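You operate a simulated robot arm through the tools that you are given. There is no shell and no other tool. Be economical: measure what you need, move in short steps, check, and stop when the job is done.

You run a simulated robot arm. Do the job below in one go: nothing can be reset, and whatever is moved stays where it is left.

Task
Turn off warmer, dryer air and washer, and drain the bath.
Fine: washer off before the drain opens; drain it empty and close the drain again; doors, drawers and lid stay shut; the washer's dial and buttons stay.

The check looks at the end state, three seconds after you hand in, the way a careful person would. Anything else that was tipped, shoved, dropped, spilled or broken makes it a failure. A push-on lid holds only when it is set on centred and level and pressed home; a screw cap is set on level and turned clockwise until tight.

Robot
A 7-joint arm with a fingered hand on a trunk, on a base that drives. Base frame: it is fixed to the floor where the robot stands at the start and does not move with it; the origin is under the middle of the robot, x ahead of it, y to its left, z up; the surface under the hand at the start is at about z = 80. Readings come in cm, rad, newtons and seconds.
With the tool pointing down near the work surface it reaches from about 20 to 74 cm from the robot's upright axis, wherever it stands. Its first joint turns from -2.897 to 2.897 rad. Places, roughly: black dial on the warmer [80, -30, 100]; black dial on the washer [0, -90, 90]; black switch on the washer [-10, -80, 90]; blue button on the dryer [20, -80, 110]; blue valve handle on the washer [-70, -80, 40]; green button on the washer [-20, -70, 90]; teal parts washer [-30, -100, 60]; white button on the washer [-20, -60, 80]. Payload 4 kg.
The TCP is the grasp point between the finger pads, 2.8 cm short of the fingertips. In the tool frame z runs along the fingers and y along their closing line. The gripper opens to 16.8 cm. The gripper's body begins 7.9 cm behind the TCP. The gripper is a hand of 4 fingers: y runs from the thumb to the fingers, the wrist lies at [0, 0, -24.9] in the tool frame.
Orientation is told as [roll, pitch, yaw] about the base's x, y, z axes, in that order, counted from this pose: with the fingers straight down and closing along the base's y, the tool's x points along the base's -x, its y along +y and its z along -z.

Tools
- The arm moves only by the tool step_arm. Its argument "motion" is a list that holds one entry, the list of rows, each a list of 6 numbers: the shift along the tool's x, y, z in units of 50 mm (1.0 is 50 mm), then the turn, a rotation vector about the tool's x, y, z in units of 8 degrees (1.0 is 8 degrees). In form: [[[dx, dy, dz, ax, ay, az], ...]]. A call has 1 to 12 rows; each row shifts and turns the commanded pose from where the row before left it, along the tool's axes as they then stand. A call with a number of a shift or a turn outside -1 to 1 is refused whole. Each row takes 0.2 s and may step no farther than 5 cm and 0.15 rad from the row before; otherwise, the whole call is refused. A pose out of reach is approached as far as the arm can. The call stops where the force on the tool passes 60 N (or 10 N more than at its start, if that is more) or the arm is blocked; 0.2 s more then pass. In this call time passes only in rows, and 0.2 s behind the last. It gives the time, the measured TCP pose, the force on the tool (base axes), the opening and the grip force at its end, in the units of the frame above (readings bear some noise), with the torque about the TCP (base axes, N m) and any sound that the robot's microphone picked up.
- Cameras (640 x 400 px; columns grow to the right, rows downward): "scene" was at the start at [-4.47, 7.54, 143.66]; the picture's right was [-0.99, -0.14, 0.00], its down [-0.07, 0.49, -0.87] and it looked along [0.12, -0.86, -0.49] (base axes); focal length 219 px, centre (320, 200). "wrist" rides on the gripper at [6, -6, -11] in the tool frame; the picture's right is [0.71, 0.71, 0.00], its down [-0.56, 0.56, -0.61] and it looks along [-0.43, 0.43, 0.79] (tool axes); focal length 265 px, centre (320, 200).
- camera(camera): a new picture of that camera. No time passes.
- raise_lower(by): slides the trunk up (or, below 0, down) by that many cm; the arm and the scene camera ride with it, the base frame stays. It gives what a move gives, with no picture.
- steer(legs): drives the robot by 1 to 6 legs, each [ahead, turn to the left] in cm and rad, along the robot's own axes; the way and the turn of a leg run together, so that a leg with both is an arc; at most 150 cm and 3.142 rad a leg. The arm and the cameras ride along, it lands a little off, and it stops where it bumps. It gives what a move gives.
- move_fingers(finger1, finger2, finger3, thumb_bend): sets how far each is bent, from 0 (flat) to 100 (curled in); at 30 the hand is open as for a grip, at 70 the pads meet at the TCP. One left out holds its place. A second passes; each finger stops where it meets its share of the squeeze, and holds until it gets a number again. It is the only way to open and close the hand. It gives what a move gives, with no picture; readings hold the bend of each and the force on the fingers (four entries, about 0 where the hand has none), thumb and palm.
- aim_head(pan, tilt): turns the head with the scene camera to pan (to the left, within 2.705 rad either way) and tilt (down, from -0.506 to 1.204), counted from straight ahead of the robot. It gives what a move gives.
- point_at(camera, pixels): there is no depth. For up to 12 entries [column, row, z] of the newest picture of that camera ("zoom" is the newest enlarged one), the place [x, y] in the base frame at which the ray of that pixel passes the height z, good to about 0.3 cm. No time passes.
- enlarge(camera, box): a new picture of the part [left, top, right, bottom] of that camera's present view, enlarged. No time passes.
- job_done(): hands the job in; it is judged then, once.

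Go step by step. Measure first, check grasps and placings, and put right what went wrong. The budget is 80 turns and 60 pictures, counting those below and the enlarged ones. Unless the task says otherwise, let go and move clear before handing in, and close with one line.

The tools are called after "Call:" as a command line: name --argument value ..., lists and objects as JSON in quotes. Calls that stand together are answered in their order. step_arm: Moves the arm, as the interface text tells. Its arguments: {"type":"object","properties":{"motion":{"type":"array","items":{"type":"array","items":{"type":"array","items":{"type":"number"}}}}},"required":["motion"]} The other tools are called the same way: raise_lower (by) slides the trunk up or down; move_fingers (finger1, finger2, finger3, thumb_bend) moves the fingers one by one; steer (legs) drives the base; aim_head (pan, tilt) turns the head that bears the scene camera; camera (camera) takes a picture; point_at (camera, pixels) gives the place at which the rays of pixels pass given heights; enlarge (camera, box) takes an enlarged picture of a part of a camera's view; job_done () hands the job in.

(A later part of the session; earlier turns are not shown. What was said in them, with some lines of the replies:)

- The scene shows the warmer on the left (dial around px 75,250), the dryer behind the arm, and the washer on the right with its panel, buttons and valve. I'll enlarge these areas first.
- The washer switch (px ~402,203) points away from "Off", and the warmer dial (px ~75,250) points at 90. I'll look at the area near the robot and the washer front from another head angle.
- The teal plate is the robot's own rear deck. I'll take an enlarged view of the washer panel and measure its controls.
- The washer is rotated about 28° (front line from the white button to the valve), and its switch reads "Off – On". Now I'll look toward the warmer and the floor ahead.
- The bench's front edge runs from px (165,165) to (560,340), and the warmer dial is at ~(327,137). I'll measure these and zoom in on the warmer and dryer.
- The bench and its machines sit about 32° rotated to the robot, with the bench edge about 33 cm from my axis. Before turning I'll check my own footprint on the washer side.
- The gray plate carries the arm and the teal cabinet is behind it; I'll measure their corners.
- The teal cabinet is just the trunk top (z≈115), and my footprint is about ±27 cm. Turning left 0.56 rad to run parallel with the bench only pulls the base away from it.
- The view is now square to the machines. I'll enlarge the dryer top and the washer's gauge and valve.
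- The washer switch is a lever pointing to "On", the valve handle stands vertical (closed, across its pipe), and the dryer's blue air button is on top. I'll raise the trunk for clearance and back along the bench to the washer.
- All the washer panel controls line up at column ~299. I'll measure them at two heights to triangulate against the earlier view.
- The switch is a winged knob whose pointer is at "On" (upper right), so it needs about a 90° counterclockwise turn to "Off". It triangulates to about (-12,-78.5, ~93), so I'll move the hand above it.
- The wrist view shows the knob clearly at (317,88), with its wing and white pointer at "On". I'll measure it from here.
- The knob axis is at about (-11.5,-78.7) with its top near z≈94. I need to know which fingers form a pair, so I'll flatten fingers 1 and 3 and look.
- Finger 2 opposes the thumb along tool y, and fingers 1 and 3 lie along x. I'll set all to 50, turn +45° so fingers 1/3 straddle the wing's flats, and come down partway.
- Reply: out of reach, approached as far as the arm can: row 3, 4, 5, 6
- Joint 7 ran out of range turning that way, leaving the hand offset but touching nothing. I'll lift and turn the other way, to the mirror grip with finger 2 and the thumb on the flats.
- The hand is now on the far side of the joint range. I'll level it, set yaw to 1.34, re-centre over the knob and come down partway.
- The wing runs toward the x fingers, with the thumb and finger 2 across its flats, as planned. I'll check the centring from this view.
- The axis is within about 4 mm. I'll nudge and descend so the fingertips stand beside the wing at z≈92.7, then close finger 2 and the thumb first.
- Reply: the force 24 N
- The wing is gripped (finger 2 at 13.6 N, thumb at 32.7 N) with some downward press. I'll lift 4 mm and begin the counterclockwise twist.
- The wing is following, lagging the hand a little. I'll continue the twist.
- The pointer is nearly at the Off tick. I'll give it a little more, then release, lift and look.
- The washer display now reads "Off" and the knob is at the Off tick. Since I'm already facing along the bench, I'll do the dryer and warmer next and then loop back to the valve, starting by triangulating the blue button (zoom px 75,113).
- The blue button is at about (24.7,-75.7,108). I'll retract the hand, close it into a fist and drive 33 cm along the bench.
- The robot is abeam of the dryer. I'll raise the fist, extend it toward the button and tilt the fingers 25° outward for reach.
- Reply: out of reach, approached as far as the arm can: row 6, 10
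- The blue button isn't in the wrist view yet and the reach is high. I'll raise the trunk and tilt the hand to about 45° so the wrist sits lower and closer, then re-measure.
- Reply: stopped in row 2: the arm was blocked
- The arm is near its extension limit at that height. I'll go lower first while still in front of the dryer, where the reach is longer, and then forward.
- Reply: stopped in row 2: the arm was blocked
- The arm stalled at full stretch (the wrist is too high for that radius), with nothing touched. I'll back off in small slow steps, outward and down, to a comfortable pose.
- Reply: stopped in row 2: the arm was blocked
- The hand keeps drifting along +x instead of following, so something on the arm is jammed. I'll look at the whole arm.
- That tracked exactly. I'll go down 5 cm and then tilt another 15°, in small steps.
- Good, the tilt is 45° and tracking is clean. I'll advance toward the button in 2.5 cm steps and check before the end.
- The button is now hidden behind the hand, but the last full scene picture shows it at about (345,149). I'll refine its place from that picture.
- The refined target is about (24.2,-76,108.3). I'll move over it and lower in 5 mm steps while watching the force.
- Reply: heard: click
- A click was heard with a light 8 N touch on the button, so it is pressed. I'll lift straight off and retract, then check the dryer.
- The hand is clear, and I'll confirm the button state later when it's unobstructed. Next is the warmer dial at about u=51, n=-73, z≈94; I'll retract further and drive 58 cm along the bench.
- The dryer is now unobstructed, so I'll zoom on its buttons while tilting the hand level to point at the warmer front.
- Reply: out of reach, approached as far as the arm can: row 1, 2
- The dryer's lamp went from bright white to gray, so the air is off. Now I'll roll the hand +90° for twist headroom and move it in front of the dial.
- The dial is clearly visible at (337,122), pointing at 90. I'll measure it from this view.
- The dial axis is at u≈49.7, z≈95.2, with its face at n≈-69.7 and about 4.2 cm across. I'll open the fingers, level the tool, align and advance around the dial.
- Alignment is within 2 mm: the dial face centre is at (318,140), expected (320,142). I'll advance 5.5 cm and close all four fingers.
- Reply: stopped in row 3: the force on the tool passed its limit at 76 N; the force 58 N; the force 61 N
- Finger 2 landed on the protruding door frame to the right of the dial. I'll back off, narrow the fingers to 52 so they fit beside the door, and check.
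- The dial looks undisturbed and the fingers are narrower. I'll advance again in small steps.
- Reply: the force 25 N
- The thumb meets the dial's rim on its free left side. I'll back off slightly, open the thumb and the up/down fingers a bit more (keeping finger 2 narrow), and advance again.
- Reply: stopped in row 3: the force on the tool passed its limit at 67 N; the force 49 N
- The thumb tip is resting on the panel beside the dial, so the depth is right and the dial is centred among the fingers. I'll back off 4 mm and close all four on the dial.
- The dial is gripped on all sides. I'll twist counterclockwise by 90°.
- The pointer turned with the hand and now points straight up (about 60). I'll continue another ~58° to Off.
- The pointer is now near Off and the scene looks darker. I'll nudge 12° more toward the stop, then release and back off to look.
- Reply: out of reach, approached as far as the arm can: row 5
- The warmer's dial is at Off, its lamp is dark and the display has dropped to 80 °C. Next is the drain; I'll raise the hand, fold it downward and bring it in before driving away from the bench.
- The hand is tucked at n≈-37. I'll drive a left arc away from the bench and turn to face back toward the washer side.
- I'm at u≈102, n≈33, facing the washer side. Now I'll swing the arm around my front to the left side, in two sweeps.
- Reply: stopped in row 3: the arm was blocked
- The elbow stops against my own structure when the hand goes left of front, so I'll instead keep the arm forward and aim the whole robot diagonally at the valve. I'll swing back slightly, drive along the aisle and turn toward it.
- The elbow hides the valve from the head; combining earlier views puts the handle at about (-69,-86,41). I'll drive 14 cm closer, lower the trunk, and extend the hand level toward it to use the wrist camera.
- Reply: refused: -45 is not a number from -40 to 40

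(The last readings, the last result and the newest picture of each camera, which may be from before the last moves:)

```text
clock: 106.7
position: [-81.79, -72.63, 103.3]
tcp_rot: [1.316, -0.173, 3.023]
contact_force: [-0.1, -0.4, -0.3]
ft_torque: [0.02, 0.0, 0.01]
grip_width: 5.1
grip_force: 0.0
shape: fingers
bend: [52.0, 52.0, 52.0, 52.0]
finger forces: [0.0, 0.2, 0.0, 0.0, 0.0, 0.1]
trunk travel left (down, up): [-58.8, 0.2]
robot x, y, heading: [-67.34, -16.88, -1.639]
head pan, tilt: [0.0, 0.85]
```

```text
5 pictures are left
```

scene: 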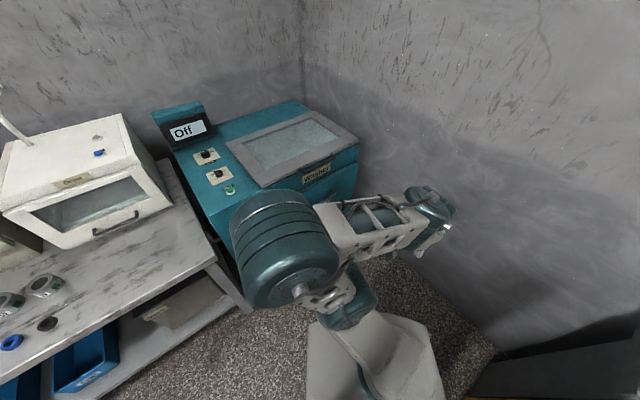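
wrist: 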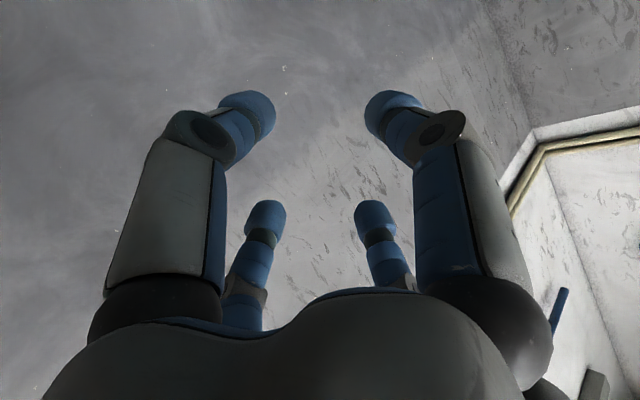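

The trunk step must be at most 40 cm, and this roll leaves the wrist camera looking upward. I'll lower in two moves, roll the hand +90° so the camera rides on top, and shift left in front of the valve.

Call:
raise_lower --by -40

Call:
raise_lower --by -12

Call:
step_arm --motion '[[[0, 0, 0, 0, 0, 0.94], [0, 0, 0, 0, 0, 0.94], [0, 0, 0, 0, 0, 0.94], [0, 0, 0, 0, 0, 0.94], [0, 0, 0, 0, 0, 0.94], [0, 0, 0, 0, 0, 0.94], [0, 0, 0, 0, 0, 0.94], [0, 0, 0, 0, 0, 0.94], [0, 0, 0, 0, 0, 0.94], [0, 0, 0, 0, 0, 0.94], [0, 0, 0, 0, 0, 0.94], [0, 0, 0, 0, 0, 0.94]]]'

Call:
step_arm --motion '[[[0.1, -0.735, -0.118, 0, 0, 0], [0.1, -0.735, -0.118, 0, 0, 0], [0.1, -0.735, -0.118, 0, 0, 0], [0.1, -0.735, -0.118, 0, 0, 0]]]'

```text
clock: 110.5
position: [-81.87, -72.67, 63.22]
tcp_rot: [1.316, -0.171, 3.026]
contact_force: [-0.1, -0.8, -0.1]
ft_torque: [0.04, -0.01, 0.03]
grip_width: 5.09
grip_force: 0.1
shape: fingers
bend: [52.0, 52.0, 52.0, 52.0]
finger forces: [0.0, 0.1, 0.0, 0.0, 0.0, 0.1]
trunk travel left (down, up): [-18.8, 40.2]
robot x, y, heading: [-67.1, -17.12, -1.644]
head pan, tilt: [0.0, 0.85]
```

```text
clock: 112.0
position: [-81.84, -72.62, 51.24]
tcp_rot: [1.316, -0.172, 3.026]
contact_force: [0.7, -0.4, 0.7]
ft_torque: [0.01, 0.0, -0.02]
grip_width: 5.11
grip_force: 0.1
shape: fingers
bend: [52.0, 52.0, 52.0, 52.0]
finger forces: [0.1, 0.0, 0.1, 0.0, 0.0, 0.1]
trunk travel left (down, up): [-6.8, 52.2]
robot x, y, heading: [-67.08, -17.16, -1.641]
head pan, tilt: [0.0, 0.85]
```

```text
clock: 114.6
position: [-81.89, -72.61, 51.15]
tcp_rot: [0.586, 1.268, 2.021]
contact_force: [0.7, -0.3, 0.0]
ft_torque: [0.05, -0.02, -0.02]
grip_width: 5.11
grip_force: 0.2
shape: fingers
bend: [52.0, 52.0, 52.0, 52.0]
finger forces: [0.1, 0.0, 0.0, 0.0, 0.0, 0.0]
trunk travel left (down, up): [-6.8, 52.2]
robot x, y, heading: [-67.25, -16.9, -1.643]
head pan, tilt: [0.0, 0.85]
```

```text
clock: 115.6
position: [-66.84, -72.69, 51.33]
tcp_rot: [0.595, 1.267, 2.025]
contact_force: [-0.4, 0.7, -0.7]
ft_torque: [0.01, -0.01, 0.02]
grip_width: 5.12
grip_force: 0.0
shape: fingers
bend: [52.0, 52.0, 52.0, 52.0]
finger forces: [0.0, 0.0, 0.0, 0.0, 0.0, 0.0]
trunk travel left (down, up): [-6.8, 52.2]
robot x, y, heading: [-66.74, -16.65, -1.638]
head pan, tilt: [0.0, 0.85]
```

Call:
camera --camera "wrist"

```text
4 pictures are left
```

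wrist: 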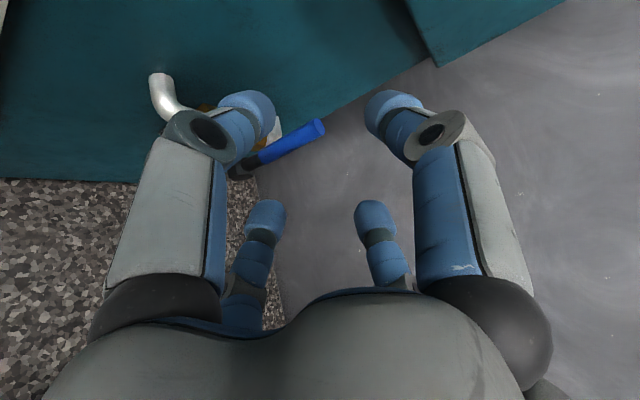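

The handle shows from its hub at (240,170) to its tip at (320,127): vertical, at about (-72,-88), pivot z≈32, tip z≈45. I'll open the fingers as a fork, square the tool to the washer and roll 45° so the handle can pass between the fingers.

Call:
move_fingers --finger1 40 --finger2 40 --finger3 40 --thumb_bend 40

Call:
step_arm --motion '[[[0, 0, 0, 0.806, 0.394, 0], [0, 0, 0, 0.806, 0.394, 0], [0, 0, 0, 0.806, 0.394, 0], [0, 0, 0, 0.806, 0.394, 0], [0, 0, 0, 0.806, 0.394, 0], [0, 0, 0, 0.806, 0.394, 0], [0, 0, 0, 0, 0, 0.9375], [0, 0, 0, 0, 0, 0.9375], [0, 0, 0, 0, 0, 0.9375], [0, 0, 0, 0, 0, 0.9375], [0, 0, 0, 0, 0, 0.9375], [0, 0, 0, 0, 0, 0.9375]]]'

```text
clock: 116.6
position: [-66.89, -72.63, 51.33]
tcp_rot: [0.593, 1.267, 2.028]
contact_force: [0.0, -0.8, -0.7]
ft_torque: [0.0, -0.05, -0.03]
grip_width: 8.72
grip_force: 0.1
shape: fingers
bend: [40.0, 40.0, 40.0, 40.0]
finger forces: [0.1, 0.1, 0.0, 0.0, 0.0, 0.0]
trunk travel left (down, up): [-6.8, 52.2]
robot x, y, heading: [-66.95, -16.81, -1.64]
head pan, tilt: [0.0, 0.85]
```

```text
clock: 119.2
position: [-63.96, -75.48, 51.96]
tcp_rot: [-1.525, 0.865, 0.528]
contact_force: [0.3, -1.1, -0.4]
ft_torque: [0.03, -0.02, 0.0]
grip_width: 8.73
grip_force: 0.1
shape: fingers
bend: [40.0, 40.0, 40.0, 40.0]
finger forces: [0.1, 0.0, 0.0, 0.1, 0.0, 0.1]
out of reach, approached as far as the arm can: row 5, 6
trunk travel left (down, up): [-6.8, 52.2]
robot x, y, heading: [-66.98, -16.52, -1.64]
head pan, tilt: [0.0, 0.85]
```

The tool is now square to the washer. I'll back off 4 cm, move right and down in front of the handle, and take one picture.

Call:
step_arm --motion '[[[0, 0, -0.85, 0, 0, 0], [0.035, 0.85, 0.055, 0, 0, 0], [0.035, 0.85, 0.055, 0, 0, 0], [0.035, 0.85, 0.055, 0, 0, 0], [0.035, 0.85, 0.055, 0, 0, 0]]]'

Call:
camera --camera "wrist"

```text
clock: 120.4
position: [-73.97, -81.69, 42.17]
tcp_rot: [-1.523, 0.861, 0.528]
contact_force: [1.0, 0.4, 0.1]
ft_torque: [-0.03, -0.01, 0.02]
grip_width: 8.8
grip_force: 0.0
shape: fingers
bend: [40.0, 40.0, 40.0, 40.0]
finger forces: [0.0, 0.0, 0.0, 0.0, 0.1, 0.0]
out of reach, approached as far as the arm can: row 1, 5
trunk travel left (down, up): [-6.8, 52.2]
robot x, y, heading: [-66.79, -16.84, -1.639]
head pan, tilt: [0.0, 0.85]
```

```text
3 pictures are left
```

wrist: 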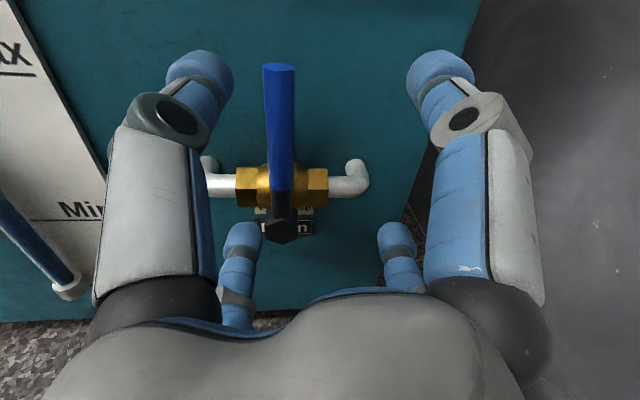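

The view is excellent: the handle is vertical at column 280, right between my left and right fingers, above the brass valve. I'll centre on it, advance 3.6 cm and close the fingers around it.

Call:
step_arm --motion '[[[-0.07, -0.54, -0.037, 0, 0, 0], [-0.007, -0.024, 0.36, 0, 0, 0], [-0.007, -0.024, 0.36, 0, 0, 0]]]'

Call:
move_fingers --finger1 66 --finger2 66 --finger3 66 --thumb_bend 66

```text
clock: 121.2
position: [-70.08, -83.53, 43.74]
tcp_rot: [-1.525, 0.867, 0.527]
contact_force: [1.0, -0.8, 0.8]
ft_torque: [-0.02, 0.0, 0.02]
grip_width: 8.77
grip_force: 0.1
shape: fingers
bend: [40.0, 40.0, 40.0, 40.0]
finger forces: [0.0, 0.1, 0.1, 0.1, 0.0, 0.0]
trunk travel left (down, up): [-6.8, 52.2]
robot x, y, heading: [-67.38, -17.05, -1.642]
head pan, tilt: [0.0, 0.85]
```

```text
clock: 122.2
position: [-69.98, -83.63, 43.75]
tcp_rot: [-1.526, 0.866, 0.529]
contact_force: [0.5, -1.9, 0.6]
ft_torque: [0.01, -0.01, 0.01]
grip_width: 1.13
grip_force: 0.6
shape: fingers
bend: [65.0, 66.0, 65.0, 66.0]
finger forces: [0.9, 0.2, 1.0, 0.0, 0.0, 0.0]
trunk travel left (down, up): [-6.8, 52.2]
robot x, y, heading: [-67.02, -16.41, -1.642]
head pan, tilt: [0.0, 0.85]
```

There is light contact on fingers 1 and 3. I'll squeeze further to confirm the handle is held.

Call:
move_fingers --finger1 74 --finger2 74 --finger3 74 --thumb_bend 74

```text
clock: 123.2
position: [-69.91, -83.51, 43.83]
tcp_rot: [-1.524, 0.867, 0.53]
contact_force: [9.4, -12.0, 1.7]
ft_torque: [-0.03, -0.01, 0.05]
grip_width: 0.58
grip_force: 18.6
shape: fingers
bend: [65.0, 66.0, 66.0, 68.0]
finger forces: [8.5, 9.2, 8.2, 0.0, 10.3, 0.1]
trunk travel left (down, up): [-6.8, 52.2]
robot x, y, heading: [-66.96, -16.88, -1.641]
head pan, tilt: [0.0, 0.85]
```

All four fingers hold the handle at about 9 N. I'll try opening counterclockwise (handle to the left) by about 22°.

Call:
step_arm --motion '[[[-0.166, -0.171, 0, 0, 0, -0.9], [-0.166, -0.171, 0, 0, 0, -0.9], [-0.166, -0.171, 0, 0, 0, -0.9]]]'

```text
clock: 124.0
position: [-67.04, -81.87, 43.01]
tcp_rot: [-1.479, 1.243, 0.577]
contact_force: [-0.8, -6.6, 2.2]
ft_torque: [-0.16, 0.15, -0.02]
grip_width: 0.52
grip_force: 18.4
shape: fingers
bend: [65.0, 65.0, 66.0, 68.0]
finger forces: [7.8, 12.0, 5.7, 0.0, 10.7, 0.0]
trunk travel left (down, up): [-6.8, 52.2]
robot x, y, heading: [-67.06, -16.25, -1.645]
head pan, tilt: [0.0, 0.85]
```

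It turns left with only a small force, so this is the opening direction. I'll continue to 90°.

Call:
step_arm --motion '[[[-0.166, -0.171, 0, 0, 0, -0.9], [-0.166, -0.171, 0, 0, 0, -0.9], [-0.166, -0.171, 0, 0, 0, -0.9], [-0.166, -0.171, 0, 0, 0, -0.9], [-0.166, -0.171, 0, 0, 0, -0.9], [-0.166, -0.171, 0, 0, 0, -0.9], [-0.166, -0.171, 0, 0, 0, -0.9], [-0.166, -0.171, 0, 0, 0, -0.9], [-0.166, -0.171, 0, 0, 0, -0.9]]]'

```text
clock: 126.0
position: [-62.07, -78.99, 35.62]
tcp_rot: [1.551, 0.76, -2.666]
contact_force: [-7.6, -25.3, 34.0]
ft_torque: [0.23, -0.45, -0.08]
grip_width: 0.22
grip_force: 19.3
shape: fingers
bend: [66.0, 65.0, 72.0, 71.0]
finger forces: [27.8, 11.3, 0.0, 0.1, 0.0, 0.1]
trunk travel left (down, up): [-6.8, 52.2]
robot x, y, heading: [-67.0, -16.8, -1.647]
head pan, tilt: [0.0, 0.85]
```

The handle has come down near 90° with rising resistance. I'll take a picture to check the valve and gauge.

Call:
camera --camera "wrist"

```text
2 pictures are left
```

wrist: 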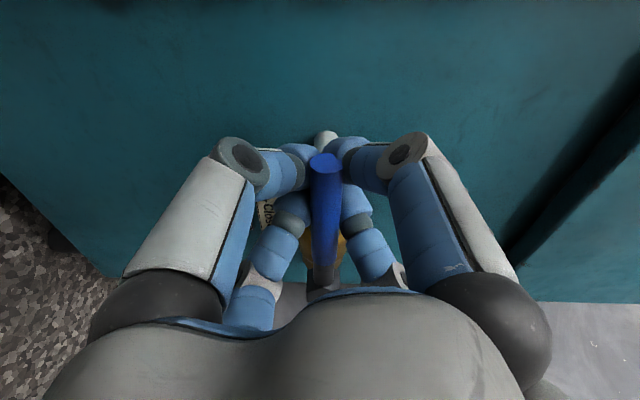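

The handle now lies parallel to the pipe, so the drain is open and at its stop. I'll hold still and let the bath drain.

Call:
step_arm --motion '[[[0, 0, 0, 0, 0, 0], [0, 0, 0, 0, 0, 0], [0, 0, 0, 0, 0, 0], [0, 0, 0, 0, 0, 0], [0, 0, 0, 0, 0, 0], [0, 0, 0, 0, 0, 0], [0, 0, 0, 0, 0, 0], [0, 0, 0, 0, 0, 0], [0, 0, 0, 0, 0, 0], [0, 0, 0, 0, 0, 0], [0, 0, 0, 0, 0, 0], [0, 0, 0, 0, 0, 0]]]'

Call:
step_arm --motion '[[[0, 0, 0, 0, 0, 0], [0, 0, 0, 0, 0, 0], [0, 0, 0, 0, 0, 0], [0, 0, 0, 0, 0, 0], [0, 0, 0, 0, 0, 0], [0, 0, 0, 0, 0, 0], [0, 0, 0, 0, 0, 0], [0, 0, 0, 0, 0, 0], [0, 0, 0, 0, 0, 0], [0, 0, 0, 0, 0, 0], [0, 0, 0, 0, 0, 0], [0, 0, 0, 0, 0, 0]]]'

Call:
step_arm --motion '[[[0, 0, 0, 0, 0, 0], [0, 0, 0, 0, 0, 0], [0, 0, 0, 0, 0, 0], [0, 0, 0, 0, 0, 0], [0, 0, 0, 0, 0, 0], [0, 0, 0, 0, 0, 0], [0, 0, 0, 0, 0, 0], [0, 0, 0, 0, 0, 0], [0, 0, 0, 0, 0, 0], [0, 0, 0, 0, 0, 0], [0, 0, 0, 0, 0, 0], [0, 0, 0, 0, 0, 0]]]'

Call:
step_arm --motion '[[[0, 0, 0, 0, 0, 0], [0, 0, 0, 0, 0, 0], [0, 0, 0, 0, 0, 0], [0, 0, 0, 0, 0, 0], [0, 0, 0, 0, 0, 0], [0, 0, 0, 0, 0, 0], [0, 0, 0, 0, 0, 0], [0, 0, 0, 0, 0, 0], [0, 0, 0, 0, 0, 0], [0, 0, 0, 0, 0, 0], [0, 0, 0, 0, 0, 0], [0, 0, 0, 0, 0, 0]]]'

Call:
step_arm --motion '[[[0, 0, 0, 0, 0, 0], [0, 0, 0, 0, 0, 0], [0, 0, 0, 0, 0, 0], [0, 0, 0, 0, 0, 0], [0, 0, 0, 0, 0, 0], [0, 0, 0, 0, 0, 0], [0, 0, 0, 0, 0, 0], [0, 0, 0, 0, 0, 0], [0, 0, 0, 0, 0, 0], [0, 0, 0, 0, 0, 0], [0, 0, 0, 0, 0, 0], [0, 0, 0, 0, 0, 0]]]'

Call:
step_arm --motion '[[[0, 0, 0, 0, 0, 0], [0, 0, 0, 0, 0, 0], [0, 0, 0, 0, 0, 0], [0, 0, 0, 0, 0, 0], [0, 0, 0, 0, 0, 0], [0, 0, 0, 0, 0, 0], [0, 0, 0, 0, 0, 0], [0, 0, 0, 0, 0, 0], [0, 0, 0, 0, 0, 0], [0, 0, 0, 0, 0, 0], [0, 0, 0, 0, 0, 0], [0, 0, 0, 0, 0, 0]]]'

```text
clock: 128.6
position: [-62.03, -78.88, 35.4]
tcp_rot: [1.552, 0.765, -2.665]
contact_force: [-7.5, -26.0, 37.6]
ft_torque: [0.25, -0.45, -0.07]
grip_width: 0.26
grip_force: 21.1
shape: fingers
bend: [66.0, 65.0, 72.0, 71.0]
finger forces: [28.9, 13.5, 0.1, 0.1, 0.0, 0.1]
trunk travel left (down, up): [-6.8, 52.2]
robot x, y, heading: [-67.09, -16.91, -1.64]
head pan, tilt: [0.0, 0.85]
```

```text
clock: 131.2
position: [-62.14, -79.04, 35.51]
tcp_rot: [1.553, 0.762, -2.665]
contact_force: [-7.6, -26.7, 38.0]
ft_torque: [0.21, -0.49, -0.09]
grip_width: 0.26
grip_force: 21.0
shape: fingers
bend: [66.0, 65.0, 72.0, 71.0]
finger forces: [29.0, 13.7, 0.0, 0.1, 0.0, 0.0]
trunk travel left (down, up): [-6.8, 52.2]
robot x, y, heading: [-67.3, -17.19, -1.642]
head pan, tilt: [0.0, 0.85]
```

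```text
clock: 133.8
position: [-61.96, -78.95, 35.48]
tcp_rot: [1.551, 0.764, -2.666]
contact_force: [-6.4, -26.4, 37.7]
ft_torque: [0.18, -0.46, -0.12]
grip_width: 0.27
grip_force: 21.4
shape: fingers
bend: [66.0, 65.0, 72.0, 71.0]
finger forces: [29.0, 13.9, 0.1, 0.0, 0.1, 0.0]
trunk travel left (down, up): [-6.8, 52.2]
robot x, y, heading: [-67.08, -16.98, -1.644]
head pan, tilt: [0.0, 0.85]
```

```text
clock: 136.4
position: [-62.0, -79.01, 35.53]
tcp_rot: [1.551, 0.764, -2.664]
contact_force: [-6.1, -26.9, 37.4]
ft_torque: [0.22, -0.44, -0.08]
grip_width: 0.24
grip_force: 21.8
shape: fingers
bend: [66.0, 65.0, 72.0, 71.0]
finger forces: [28.8, 14.0, 0.0, 0.0, 0.0, 0.0]
trunk travel left (down, up): [-6.8, 52.2]
robot x, y, heading: [-67.37, -17.08, -1.642]
head pan, tilt: [0.0, 0.85]
```

```text
clock: 139.0
position: [-62.0, -78.98, 35.57]
tcp_rot: [1.553, 0.763, -2.665]
contact_force: [-6.0, -27.5, 37.9]
ft_torque: [0.27, -0.43, -0.07]
grip_width: 0.25
grip_force: 21.4
shape: fingers
bend: [66.0, 65.0, 72.0, 71.0]
finger forces: [28.9, 14.2, 0.0, 0.1, 0.0, 0.0]
trunk travel left (down, up): [-6.8, 52.2]
robot x, y, heading: [-67.29, -16.54, -1.639]
head pan, tilt: [0.0, 0.85]
```

```text
clock: 141.6
position: [-62.06, -78.91, 35.57]
tcp_rot: [1.553, 0.765, -2.666]
contact_force: [-5.5, -27.6, 37.3]
ft_torque: [0.24, -0.44, -0.05]
grip_width: 0.29
grip_force: 21.7
shape: fingers
bend: [66.0, 65.0, 72.0, 71.0]
finger forces: [28.8, 14.4, 0.0, 0.0, 0.0, 0.0]
trunk travel left (down, up): [-6.8, 52.2]
robot x, y, heading: [-67.31, -16.76, -1.641]
head pan, tilt: [0.0, 0.85]
```

No level reading is available while I'm holding the handle, so I'll keep waiting long enough for a full drain before looking.

Call:
step_arm --motion '[[[0, 0, 0, 0, 0, 0], [0, 0, 0, 0, 0, 0], [0, 0, 0, 0, 0, 0], [0, 0, 0, 0, 0, 0], [0, 0, 0, 0, 0, 0], [0, 0, 0, 0, 0, 0], [0, 0, 0, 0, 0, 0], [0, 0, 0, 0, 0, 0], [0, 0, 0, 0, 0, 0], [0, 0, 0, 0, 0, 0], [0, 0, 0, 0, 0, 0], [0, 0, 0, 0, 0, 0]]]'

Call:
step_arm --motion '[[[0, 0, 0, 0, 0, 0], [0, 0, 0, 0, 0, 0], [0, 0, 0, 0, 0, 0], [0, 0, 0, 0, 0, 0], [0, 0, 0, 0, 0, 0], [0, 0, 0, 0, 0, 0], [0, 0, 0, 0, 0, 0], [0, 0, 0, 0, 0, 0], [0, 0, 0, 0, 0, 0], [0, 0, 0, 0, 0, 0], [0, 0, 0, 0, 0, 0], [0, 0, 0, 0, 0, 0]]]'

Call:
step_arm --motion '[[[0, 0, 0, 0, 0, 0], [0, 0, 0, 0, 0, 0], [0, 0, 0, 0, 0, 0], [0, 0, 0, 0, 0, 0], [0, 0, 0, 0, 0, 0], [0, 0, 0, 0, 0, 0], [0, 0, 0, 0, 0, 0], [0, 0, 0, 0, 0, 0], [0, 0, 0, 0, 0, 0], [0, 0, 0, 0, 0, 0], [0, 0, 0, 0, 0, 0], [0, 0, 0, 0, 0, 0]]]'

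Call:
step_arm --motion '[[[0, 0, 0, 0, 0, 0], [0, 0, 0, 0, 0, 0], [0, 0, 0, 0, 0, 0], [0, 0, 0, 0, 0, 0], [0, 0, 0, 0, 0, 0], [0, 0, 0, 0, 0, 0], [0, 0, 0, 0, 0, 0], [0, 0, 0, 0, 0, 0], [0, 0, 0, 0, 0, 0], [0, 0, 0, 0, 0, 0], [0, 0, 0, 0, 0, 0], [0, 0, 0, 0, 0, 0]]]'

Call:
step_arm --motion '[[[0, 0, 0, 0, 0, 0], [0, 0, 0, 0, 0, 0], [0, 0, 0, 0, 0, 0], [0, 0, 0, 0, 0, 0], [0, 0, 0, 0, 0, 0], [0, 0, 0, 0, 0, 0], [0, 0, 0, 0, 0, 0], [0, 0, 0, 0, 0, 0], [0, 0, 0, 0, 0, 0], [0, 0, 0, 0, 0, 0], [0, 0, 0, 0, 0, 0], [0, 0, 0, 0, 0, 0]]]'

Call:
step_arm --motion '[[[0, 0, 0, 0, 0, 0], [0, 0, 0, 0, 0, 0], [0, 0, 0, 0, 0, 0], [0, 0, 0, 0, 0, 0], [0, 0, 0, 0, 0, 0], [0, 0, 0, 0, 0, 0], [0, 0, 0, 0, 0, 0], [0, 0, 0, 0, 0, 0], [0, 0, 0, 0, 0, 0], [0, 0, 0, 0, 0, 0], [0, 0, 0, 0, 0, 0], [0, 0, 0, 0, 0, 0]]]'

Call:
step_arm --motion '[[[0, 0, 0, 0, 0, 0], [0, 0, 0, 0, 0, 0], [0, 0, 0, 0, 0, 0], [0, 0, 0, 0, 0, 0], [0, 0, 0, 0, 0, 0], [0, 0, 0, 0, 0, 0], [0, 0, 0, 0, 0, 0], [0, 0, 0, 0, 0, 0], [0, 0, 0, 0, 0, 0], [0, 0, 0, 0, 0, 0], [0, 0, 0, 0, 0, 0], [0, 0, 0, 0, 0, 0]]]'

Call:
step_arm --motion '[[[0, 0, 0, 0, 0, 0], [0, 0, 0, 0, 0, 0], [0, 0, 0, 0, 0, 0], [0, 0, 0, 0, 0, 0], [0, 0, 0, 0, 0, 0], [0, 0, 0, 0, 0, 0], [0, 0, 0, 0, 0, 0], [0, 0, 0, 0, 0, 0], [0, 0, 0, 0, 0, 0], [0, 0, 0, 0, 0, 0], [0, 0, 0, 0, 0, 0], [0, 0, 0, 0, 0, 0]]]'

Call:
step_arm --motion '[[[0, 0, 0, 0, 0, 0], [0, 0, 0, 0, 0, 0], [0, 0, 0, 0, 0, 0], [0, 0, 0, 0, 0, 0], [0, 0, 0, 0, 0, 0], [0, 0, 0, 0, 0, 0], [0, 0, 0, 0, 0, 0], [0, 0, 0, 0, 0, 0], [0, 0, 0, 0, 0, 0], [0, 0, 0, 0, 0, 0], [0, 0, 0, 0, 0, 0], [0, 0, 0, 0, 0, 0]]]'

Call:
step_arm --motion '[[[0, 0, 0, 0, 0, 0], [0, 0, 0, 0, 0, 0], [0, 0, 0, 0, 0, 0], [0, 0, 0, 0, 0, 0], [0, 0, 0, 0, 0, 0], [0, 0, 0, 0, 0, 0], [0, 0, 0, 0, 0, 0], [0, 0, 0, 0, 0, 0], [0, 0, 0, 0, 0, 0], [0, 0, 0, 0, 0, 0], [0, 0, 0, 0, 0, 0], [0, 0, 0, 0, 0, 0]]]'

```text
clock: 144.2
position: [-62.01, -78.87, 35.57]
tcp_rot: [1.552, 0.764, -2.668]
contact_force: [-5.3, -27.9, 38.0]
ft_torque: [0.18, -0.42, -0.08]
grip_width: 0.26
grip_force: 21.7
shape: fingers
bend: [66.0, 65.0, 72.0, 71.0]
finger forces: [28.9, 14.4, 0.1, 0.1, 0.0, 0.0]
trunk travel left (down, up): [-6.8, 52.2]
robot x, y, heading: [-67.21, -16.9, -1.644]
head pan, tilt: [0.0, 0.85]
```

```text
clock: 146.8
position: [-62.0, -79.03, 35.64]
tcp_rot: [1.552, 0.765, -2.664]
contact_force: [-9.1, -24.7, 36.8]
ft_torque: [0.21, -0.46, -0.08]
grip_width: 0.26
grip_force: 20.9
shape: fingers
bend: [66.0, 65.0, 72.0, 71.0]
finger forces: [28.1, 13.6, 0.0, 0.0, 0.0, 0.0]
trunk travel left (down, up): [-6.8, 52.2]
robot x, y, heading: [-67.1, -16.74, -1.643]
head pan, tilt: [0.0, 0.85]
```

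```text
clock: 149.4
position: [-62.01, -78.97, 35.49]
tcp_rot: [1.551, 0.765, -2.666]
contact_force: [-9.2, -23.3, 38.2]
ft_torque: [0.22, -0.45, -0.09]
grip_width: 0.23
grip_force: 20.6
shape: fingers
bend: [66.0, 65.0, 72.0, 71.0]
finger forces: [27.8, 13.2, 0.0, 0.0, 0.1, 0.0]
trunk travel left (down, up): [-6.8, 52.2]
robot x, y, heading: [-67.36, -16.66, -1.638]
head pan, tilt: [0.0, 0.85]
```

```text
clock: 152.0
position: [-62.01, -78.88, 35.41]
tcp_rot: [1.552, 0.764, -2.666]
contact_force: [-10.2, -21.7, 38.1]
ft_torque: [0.22, -0.45, -0.07]
grip_width: 0.28
grip_force: 20.5
shape: fingers
bend: [66.0, 65.0, 72.0, 71.0]
finger forces: [27.5, 13.0, 0.1, 0.0, 0.0, 0.1]
trunk travel left (down, up): [-6.8, 52.2]
robot x, y, heading: [-67.6, -16.96, -1.641]
head pan, tilt: [0.0, 0.85]
```

```text
clock: 154.6
position: [-61.99, -78.83, 35.5]
tcp_rot: [1.553, 0.764, -2.665]
contact_force: [-10.2, -20.4, 37.5]
ft_torque: [0.16, -0.48, -0.07]
grip_width: 0.28
grip_force: 20.2
shape: fingers
bend: [66.0, 65.0, 72.0, 71.0]
finger forces: [27.4, 12.9, 0.1, 0.1, 0.0, 0.0]
trunk travel left (down, up): [-6.8, 52.2]
robot x, y, heading: [-67.64, -16.93, -1.64]
head pan, tilt: [0.0, 0.85]
```

```text
clock: 157.2
position: [-61.99, -79.04, 35.47]
tcp_rot: [1.552, 0.764, -2.667]
contact_force: [-9.9, -19.3, 36.8]
ft_torque: [0.15, -0.45, -0.06]
grip_width: 0.26
grip_force: 19.8
shape: fingers
bend: [66.0, 65.0, 72.0, 71.0]
finger forces: [27.3, 12.6, 0.1, 0.1, 0.0, 0.0]
trunk travel left (down, up): [-6.8, 52.2]
robot x, y, heading: [-66.95, -16.71, -1.642]
head pan, tilt: [0.0, 0.85]
```

```text
clock: 159.8
position: [-62.02, -78.94, 35.56]
tcp_rot: [1.55, 0.766, -2.665]
contact_force: [-10.7, -17.2, 37.7]
ft_torque: [0.15, -0.45, -0.02]
grip_width: 0.24
grip_force: 20.0
shape: fingers
bend: [66.0, 65.0, 72.0, 71.0]
finger forces: [27.2, 12.3, 0.0, 0.0, 0.0, 0.1]
trunk travel left (down, up): [-6.8, 52.2]
robot x, y, heading: [-67.18, -16.91, -1.641]
head pan, tilt: [0.0, 0.85]
```

```text
clock: 162.4
position: [-61.97, -78.89, 35.5]
tcp_rot: [1.551, 0.766, -2.665]
contact_force: [-11.6, -17.1, 38.2]
ft_torque: [0.17, -0.47, -0.08]
grip_width: 0.26
grip_force: 19.9
shape: fingers
bend: [66.0, 65.0, 72.0, 71.0]
finger forces: [27.1, 12.1, 0.0, 0.0, 0.1, 0.1]
trunk travel left (down, up): [-6.8, 52.2]
robot x, y, heading: [-67.43, -16.87, -1.645]
head pan, tilt: [0.0, 0.85]
```

```text
clock: 165.0
position: [-62.09, -78.94, 35.45]
tcp_rot: [1.55, 0.766, -2.666]
contact_force: [-10.8, -16.4, 37.6]
ft_torque: [0.15, -0.46, -0.04]
grip_width: 0.26
grip_force: 20.0
shape: fingers
bend: [66.0, 65.0, 72.0, 71.0]
finger forces: [27.0, 12.1, 0.0, 0.0, 0.1, 0.0]
trunk travel left (down, up): [-6.8, 52.2]
robot x, y, heading: [-67.76, -16.81, -1.645]
head pan, tilt: [0.0, 0.85]
```

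```text
clock: 167.6
position: [-61.92, -78.95, 35.49]
tcp_rot: [1.551, 0.766, -2.665]
contact_force: [-11.8, -15.8, 37.8]
ft_torque: [0.15, -0.49, -0.03]
grip_width: 0.23
grip_force: 18.8
shape: fingers
bend: [66.0, 65.0, 72.0, 71.0]
finger forces: [27.0, 11.9, 0.1, 0.1, 0.1, 0.0]
trunk travel left (down, up): [-6.8, 52.2]
robot x, y, heading: [-67.52, -17.04, -1.641]
head pan, tilt: [0.0, 0.85]
```

About 43 s of draining has passed. I'll release, back off, roll so the wrist camera sits on top and look at the gauge tube to the left of the valve.

Call:
move_fingers --finger1 42 --finger2 42 --finger3 42 --thumb_bend 42

Call:
step_arm --motion '[[[0, 0, -0.45, 0, 0, 0], [0, 0, -0.45, 0, 0, 0], [-0.117, 0.713, 0.03, 0, 0, 0], [-0.117, 0.713, 0.03, 0, 0, 0], [-0.117, 0.713, 0.03, 0, 0, 0]]]'

Call:
step_arm --motion '[[[0, 0, 0, 0, 0, 0.9], [0, 0, 0, 0, 0, 0.9], [0, 0, 0, 0, 0, 0.9], [0, 0, 0, 0, 0, 0.9], [0, 0, 0, 0, 0, 0.9], [0, 0, 0, 0, 0, 0.9], [0, 0, 0, 0, 0, 0.9], [0, 0, 0, 0, 0, 0.9], [0, 0, 0, 0, 0, 0.9], [0, 0, 0, 0, 0, 0.9], [0, 0, 0, 0, 0, 0.9], [0, 0, 0, 0, 0, 0.9]]]'

Call:
move_fingers --finger1 68 --finger2 68 --finger3 68 --thumb_bend 68

```text
clock: 168.6
position: [-61.9, -78.9, 34.7]
tcp_rot: [1.53, 0.767, -2.677]
contact_force: [0.6, 0.5, -0.4]
ft_torque: [0.04, 0.02, -0.02]
grip_width: 8.1
grip_force: 0.0
shape: fingers
bend: [42.0, 42.0, 42.0, 42.0]
finger forces: [0.1, 0.1, 0.0, 0.0, 0.0, 0.1]
trunk travel left (down, up): [-6.8, 52.2]
robot x, y, heading: [-67.47, -16.57, -1.64]
head pan, tilt: [0.0, 0.85]
```

```text
clock: 169.8
position: [-70.58, -80.86, 41.17]
tcp_rot: [1.527, 0.766, -2.676]
contact_force: [2.2, 3.1, -4.2]
ft_torque: [0.23, 0.12, 0.24]
grip_width: 8.6
grip_force: 2.7
shape: fingers
bend: [42.0, 42.0, 42.0, 39.0]
finger forces: [0.0, 0.0, 0.1, 0.0, 4.9, 0.0]
out of reach, approached as far as the arm can: row 2
trunk travel left (down, up): [-6.8, 52.2]
robot x, y, heading: [-67.37, -16.74, -1.644]
head pan, tilt: [0.0, 0.85]
```

```text
clock: 172.4
position: [-70.74, -80.79, 41.35]
tcp_rot: [-1.525, 0.863, 0.527]
contact_force: [1.7, -0.3, -1.7]
ft_torque: [-0.02, 0.12, 0.04]
grip_width: 8.13
grip_force: 0.0
shape: fingers
bend: [42.0, 42.0, 42.0, 42.0]
finger forces: [0.0, 0.1, 0.1, 0.0, 1.3, 0.1]
trunk travel left (down, up): [-6.8, 52.2]
robot x, y, heading: [-67.29, -17.09, -1.642]
head pan, tilt: [0.0, 0.85]
```

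```text
clock: 173.4
position: [-70.78, -80.78, 41.26]
tcp_rot: [-1.526, 0.866, 0.528]
contact_force: [-0.5, 1.2, 0.8]
ft_torque: [-0.03, 0.04, 0.03]
grip_width: 0.8
grip_force: 3.5
shape: fingers
bend: [67.0, 67.0, 68.0, 66.0]
finger forces: [1.7, 1.2, 0.4, 0.1, 3.0, 0.0]
trunk travel left (down, up): [-6.8, 52.2]
robot x, y, heading: [-67.31, -16.68, -1.646]
head pan, tilt: [0.0, 0.85]
```

The thumb touched something while moving and the fingers now feel slight contact. I'll take a picture of the valve and gauge.

Call:
camera --camera "wrist"

```text
1 pictures are left
```

wrist: 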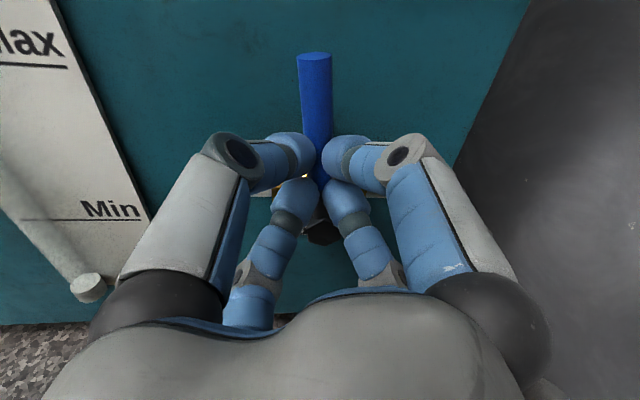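

The gauge tube is clear all the way to the bottom, so the bath is empty. The thumb also lifted the handle nearly upright, about 8° short of vertical. I'll take a proper hold and finish closing it clockwise.

Call:
move_fingers --finger1 46 --finger2 46 --finger3 46 --thumb_bend 46

Call:
step_arm --motion '[[[0.03, -0.03, 0.27, 0, 0, 0], [0.03, -0.03, 0.27, 0, 0, 0]]]'

Call:
move_fingers --finger1 74 --finger2 74 --finger3 74 --thumb_bend 74

Call:
step_arm --motion '[[[0.064, 0.074, 0, 0, 0, 0.5], [0.064, 0.074, 0, 0, 0, 0.5]]]'

```text
clock: 174.4
position: [-70.71, -80.89, 41.31]
tcp_rot: [-1.526, 0.864, 0.527]
contact_force: [-0.8, 0.3, -1.4]
ft_torque: [-0.03, 0.01, -0.03]
grip_width: 6.92
grip_force: 0.0
shape: fingers
bend: [46.0, 46.0, 46.0, 46.0]
finger forces: [0.0, 0.1, 0.0, 0.0, 0.0, 0.0]
trunk travel left (down, up): [-6.8, 52.2]
robot x, y, heading: [-67.02, -16.5, -1.638]
head pan, tilt: [0.0, 0.85]
```

```text
clock: 175.0
position: [-69.37, -83.14, 41.71]
tcp_rot: [-1.526, 0.866, 0.528]
contact_force: [-1.1, 0.2, -1.1]
ft_torque: [0.0, 0.0, 0.0]
grip_width: 6.88
grip_force: 0.0
shape: fingers
bend: [46.0, 46.0, 46.0, 46.0]
finger forces: [0.0, 0.0, 0.1, 0.0, 0.1, 0.1]
trunk travel left (down, up): [-6.8, 52.2]
robot x, y, heading: [-67.8, -16.55, -1.64]
head pan, tilt: [0.0, 0.85]
```

```text
clock: 176.0
position: [-69.3, -83.14, 41.67]
tcp_rot: [-1.524, 0.866, 0.53]
contact_force: [6.9, -15.6, 0.6]
ft_torque: [-0.12, 0.15, 0.04]
grip_width: 0.5
grip_force: 18.5
shape: fingers
bend: [66.0, 65.0, 71.0, 68.0]
finger forces: [8.7, 10.6, 7.0, 0.0, 11.5, 0.0]
trunk travel left (down, up): [-6.8, 52.2]
robot x, y, heading: [-67.13, -17.1, -1.64]
head pan, tilt: [0.0, 0.85]
```

```text
clock: 176.6
position: [-69.94, -83.59, 41.8]
tcp_rot: [-1.532, 0.725, 0.524]
contact_force: [15.3, -11.9, 6.3]
ft_torque: [-0.11, 0.12, 0.1]
grip_width: 0.56
grip_force: 19.7
shape: fingers
bend: [66.0, 65.0, 66.0, 67.0]
finger forces: [6.5, 9.6, 9.2, 0.1, 13.8, 0.1]
trunk travel left (down, up): [-6.8, 52.2]
robot x, y, heading: [-67.21, -17.01, -1.641]
head pan, tilt: [0.0, 0.85]
```

Resistance is building toward the closed stop. I'll push slightly further to seat it.

Call:
step_arm --motion '[[[0.05, 0.058, 0, 0, 0, 0.3], [0.05, 0.058, 0, 0, 0, 0.2]]]'

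```text
clock: 177.2
position: [-70.09, -83.89, 41.53]
tcp_rot: [-1.536, 0.654, 0.531]
contact_force: [31.7, 16.4, 1.1]
ft_torque: [-0.44, 0.61, 0.38]
grip_width: 0.62
grip_force: 30.7
shape: fingers
bend: [72.0, 66.0, 66.0, 66.0]
finger forces: [4.7, 11.0, 12.2, 0.0, 33.0, 0.0]
trunk travel left (down, up): [-6.8, 52.2]
robot x, y, heading: [-67.47, -16.98, -1.639]
head pan, tilt: [0.0, 0.85]
```

It is firmly at the closed stop (35 N sideways). I'll open wide, back straight off, reverse the robot and use the last picture to confirm.

Call:
move_fingers --finger1 25 --finger2 25 --finger3 25 --thumb_bend 25

Call:
step_arm --motion '[[[0, 0, -0.35, 0, 0, 0], [0, 0, -0.25, 0, 0, 0]]]'

Call:
steer --legs '[[-8, 0]]'

Call:
camera --camera "wrist"

```text
clock: 178.2
position: [-70.93, -84.05, 41.52]
tcp_rot: [-1.534, 0.657, 0.517]
contact_force: [-0.1, 0.7, -0.4]
ft_torque: [-0.02, 0.0, -0.01]
grip_width: 12.65
grip_force: 0.1
shape: fingers
bend: [25.0, 25.0, 25.0, 25.0]
finger forces: [0.0, 0.0, 0.1, 0.0, 0.0, 0.1]
trunk travel left (down, up): [-6.8, 52.2]
robot x, y, heading: [-67.67, -16.79, -1.646]
head pan, tilt: [0.0, 0.85]
```

```text
clock: 178.8
position: [-72.36, -81.39, 41.56]
tcp_rot: [-1.535, 0.656, 0.516]
contact_force: [0.6, -0.4, 0.8]
ft_torque: [0.01, -0.05, -0.01]
grip_width: 12.65
grip_force: 0.0
shape: fingers
bend: [25.0, 25.0, 25.0, 25.0]
finger forces: [0.0, 0.0, 0.1, 0.1, 0.1, 0.0]
trunk travel left (down, up): [-6.8, 52.2]
robot x, y, heading: [-67.76, -16.54, -1.64]
head pan, tilt: [0.0, 0.85]
```

```text
clock: 179.8
position: [-72.04, -73.17, 41.68]
tcp_rot: [-1.534, 0.655, 0.515]
contact_force: [-0.1, -0.5, 0.0]
ft_torque: [-0.02, -0.02, -0.02]
grip_width: 12.62
grip_force: 0.0
shape: fingers
bend: [25.0, 25.0, 25.0, 25.0]
finger forces: [0.0, 0.1, 0.1, 0.0, 0.0, 0.0]
trunk travel left (down, up): [-6.8, 52.2]
robot x, y, heading: [-66.68, -9.02, -1.644]
head pan, tilt: [0.0, 0.85]
```

```text
0 pictures are left
```

wrist: 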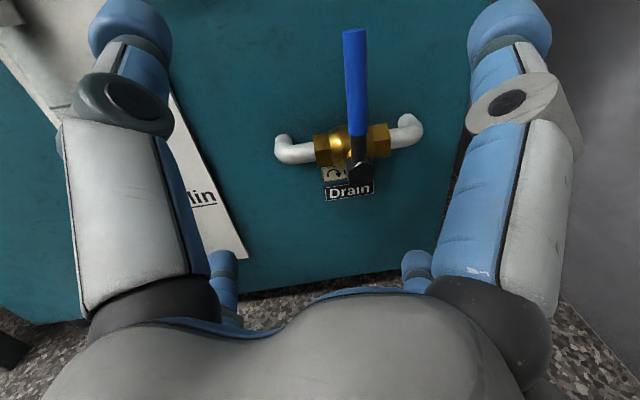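

The final picture shows the drain handle upright across its pipe (px 355,35 to 360,170), so it is closed. The hand is open and clear, so I'm handing in.

Call:
job_done

```text
The job is handed in.
```

The warmer, dryer air and washer are off. I turned the washer off before opening the drain, drained the bath until its gauge read empty, and closed the drain again.
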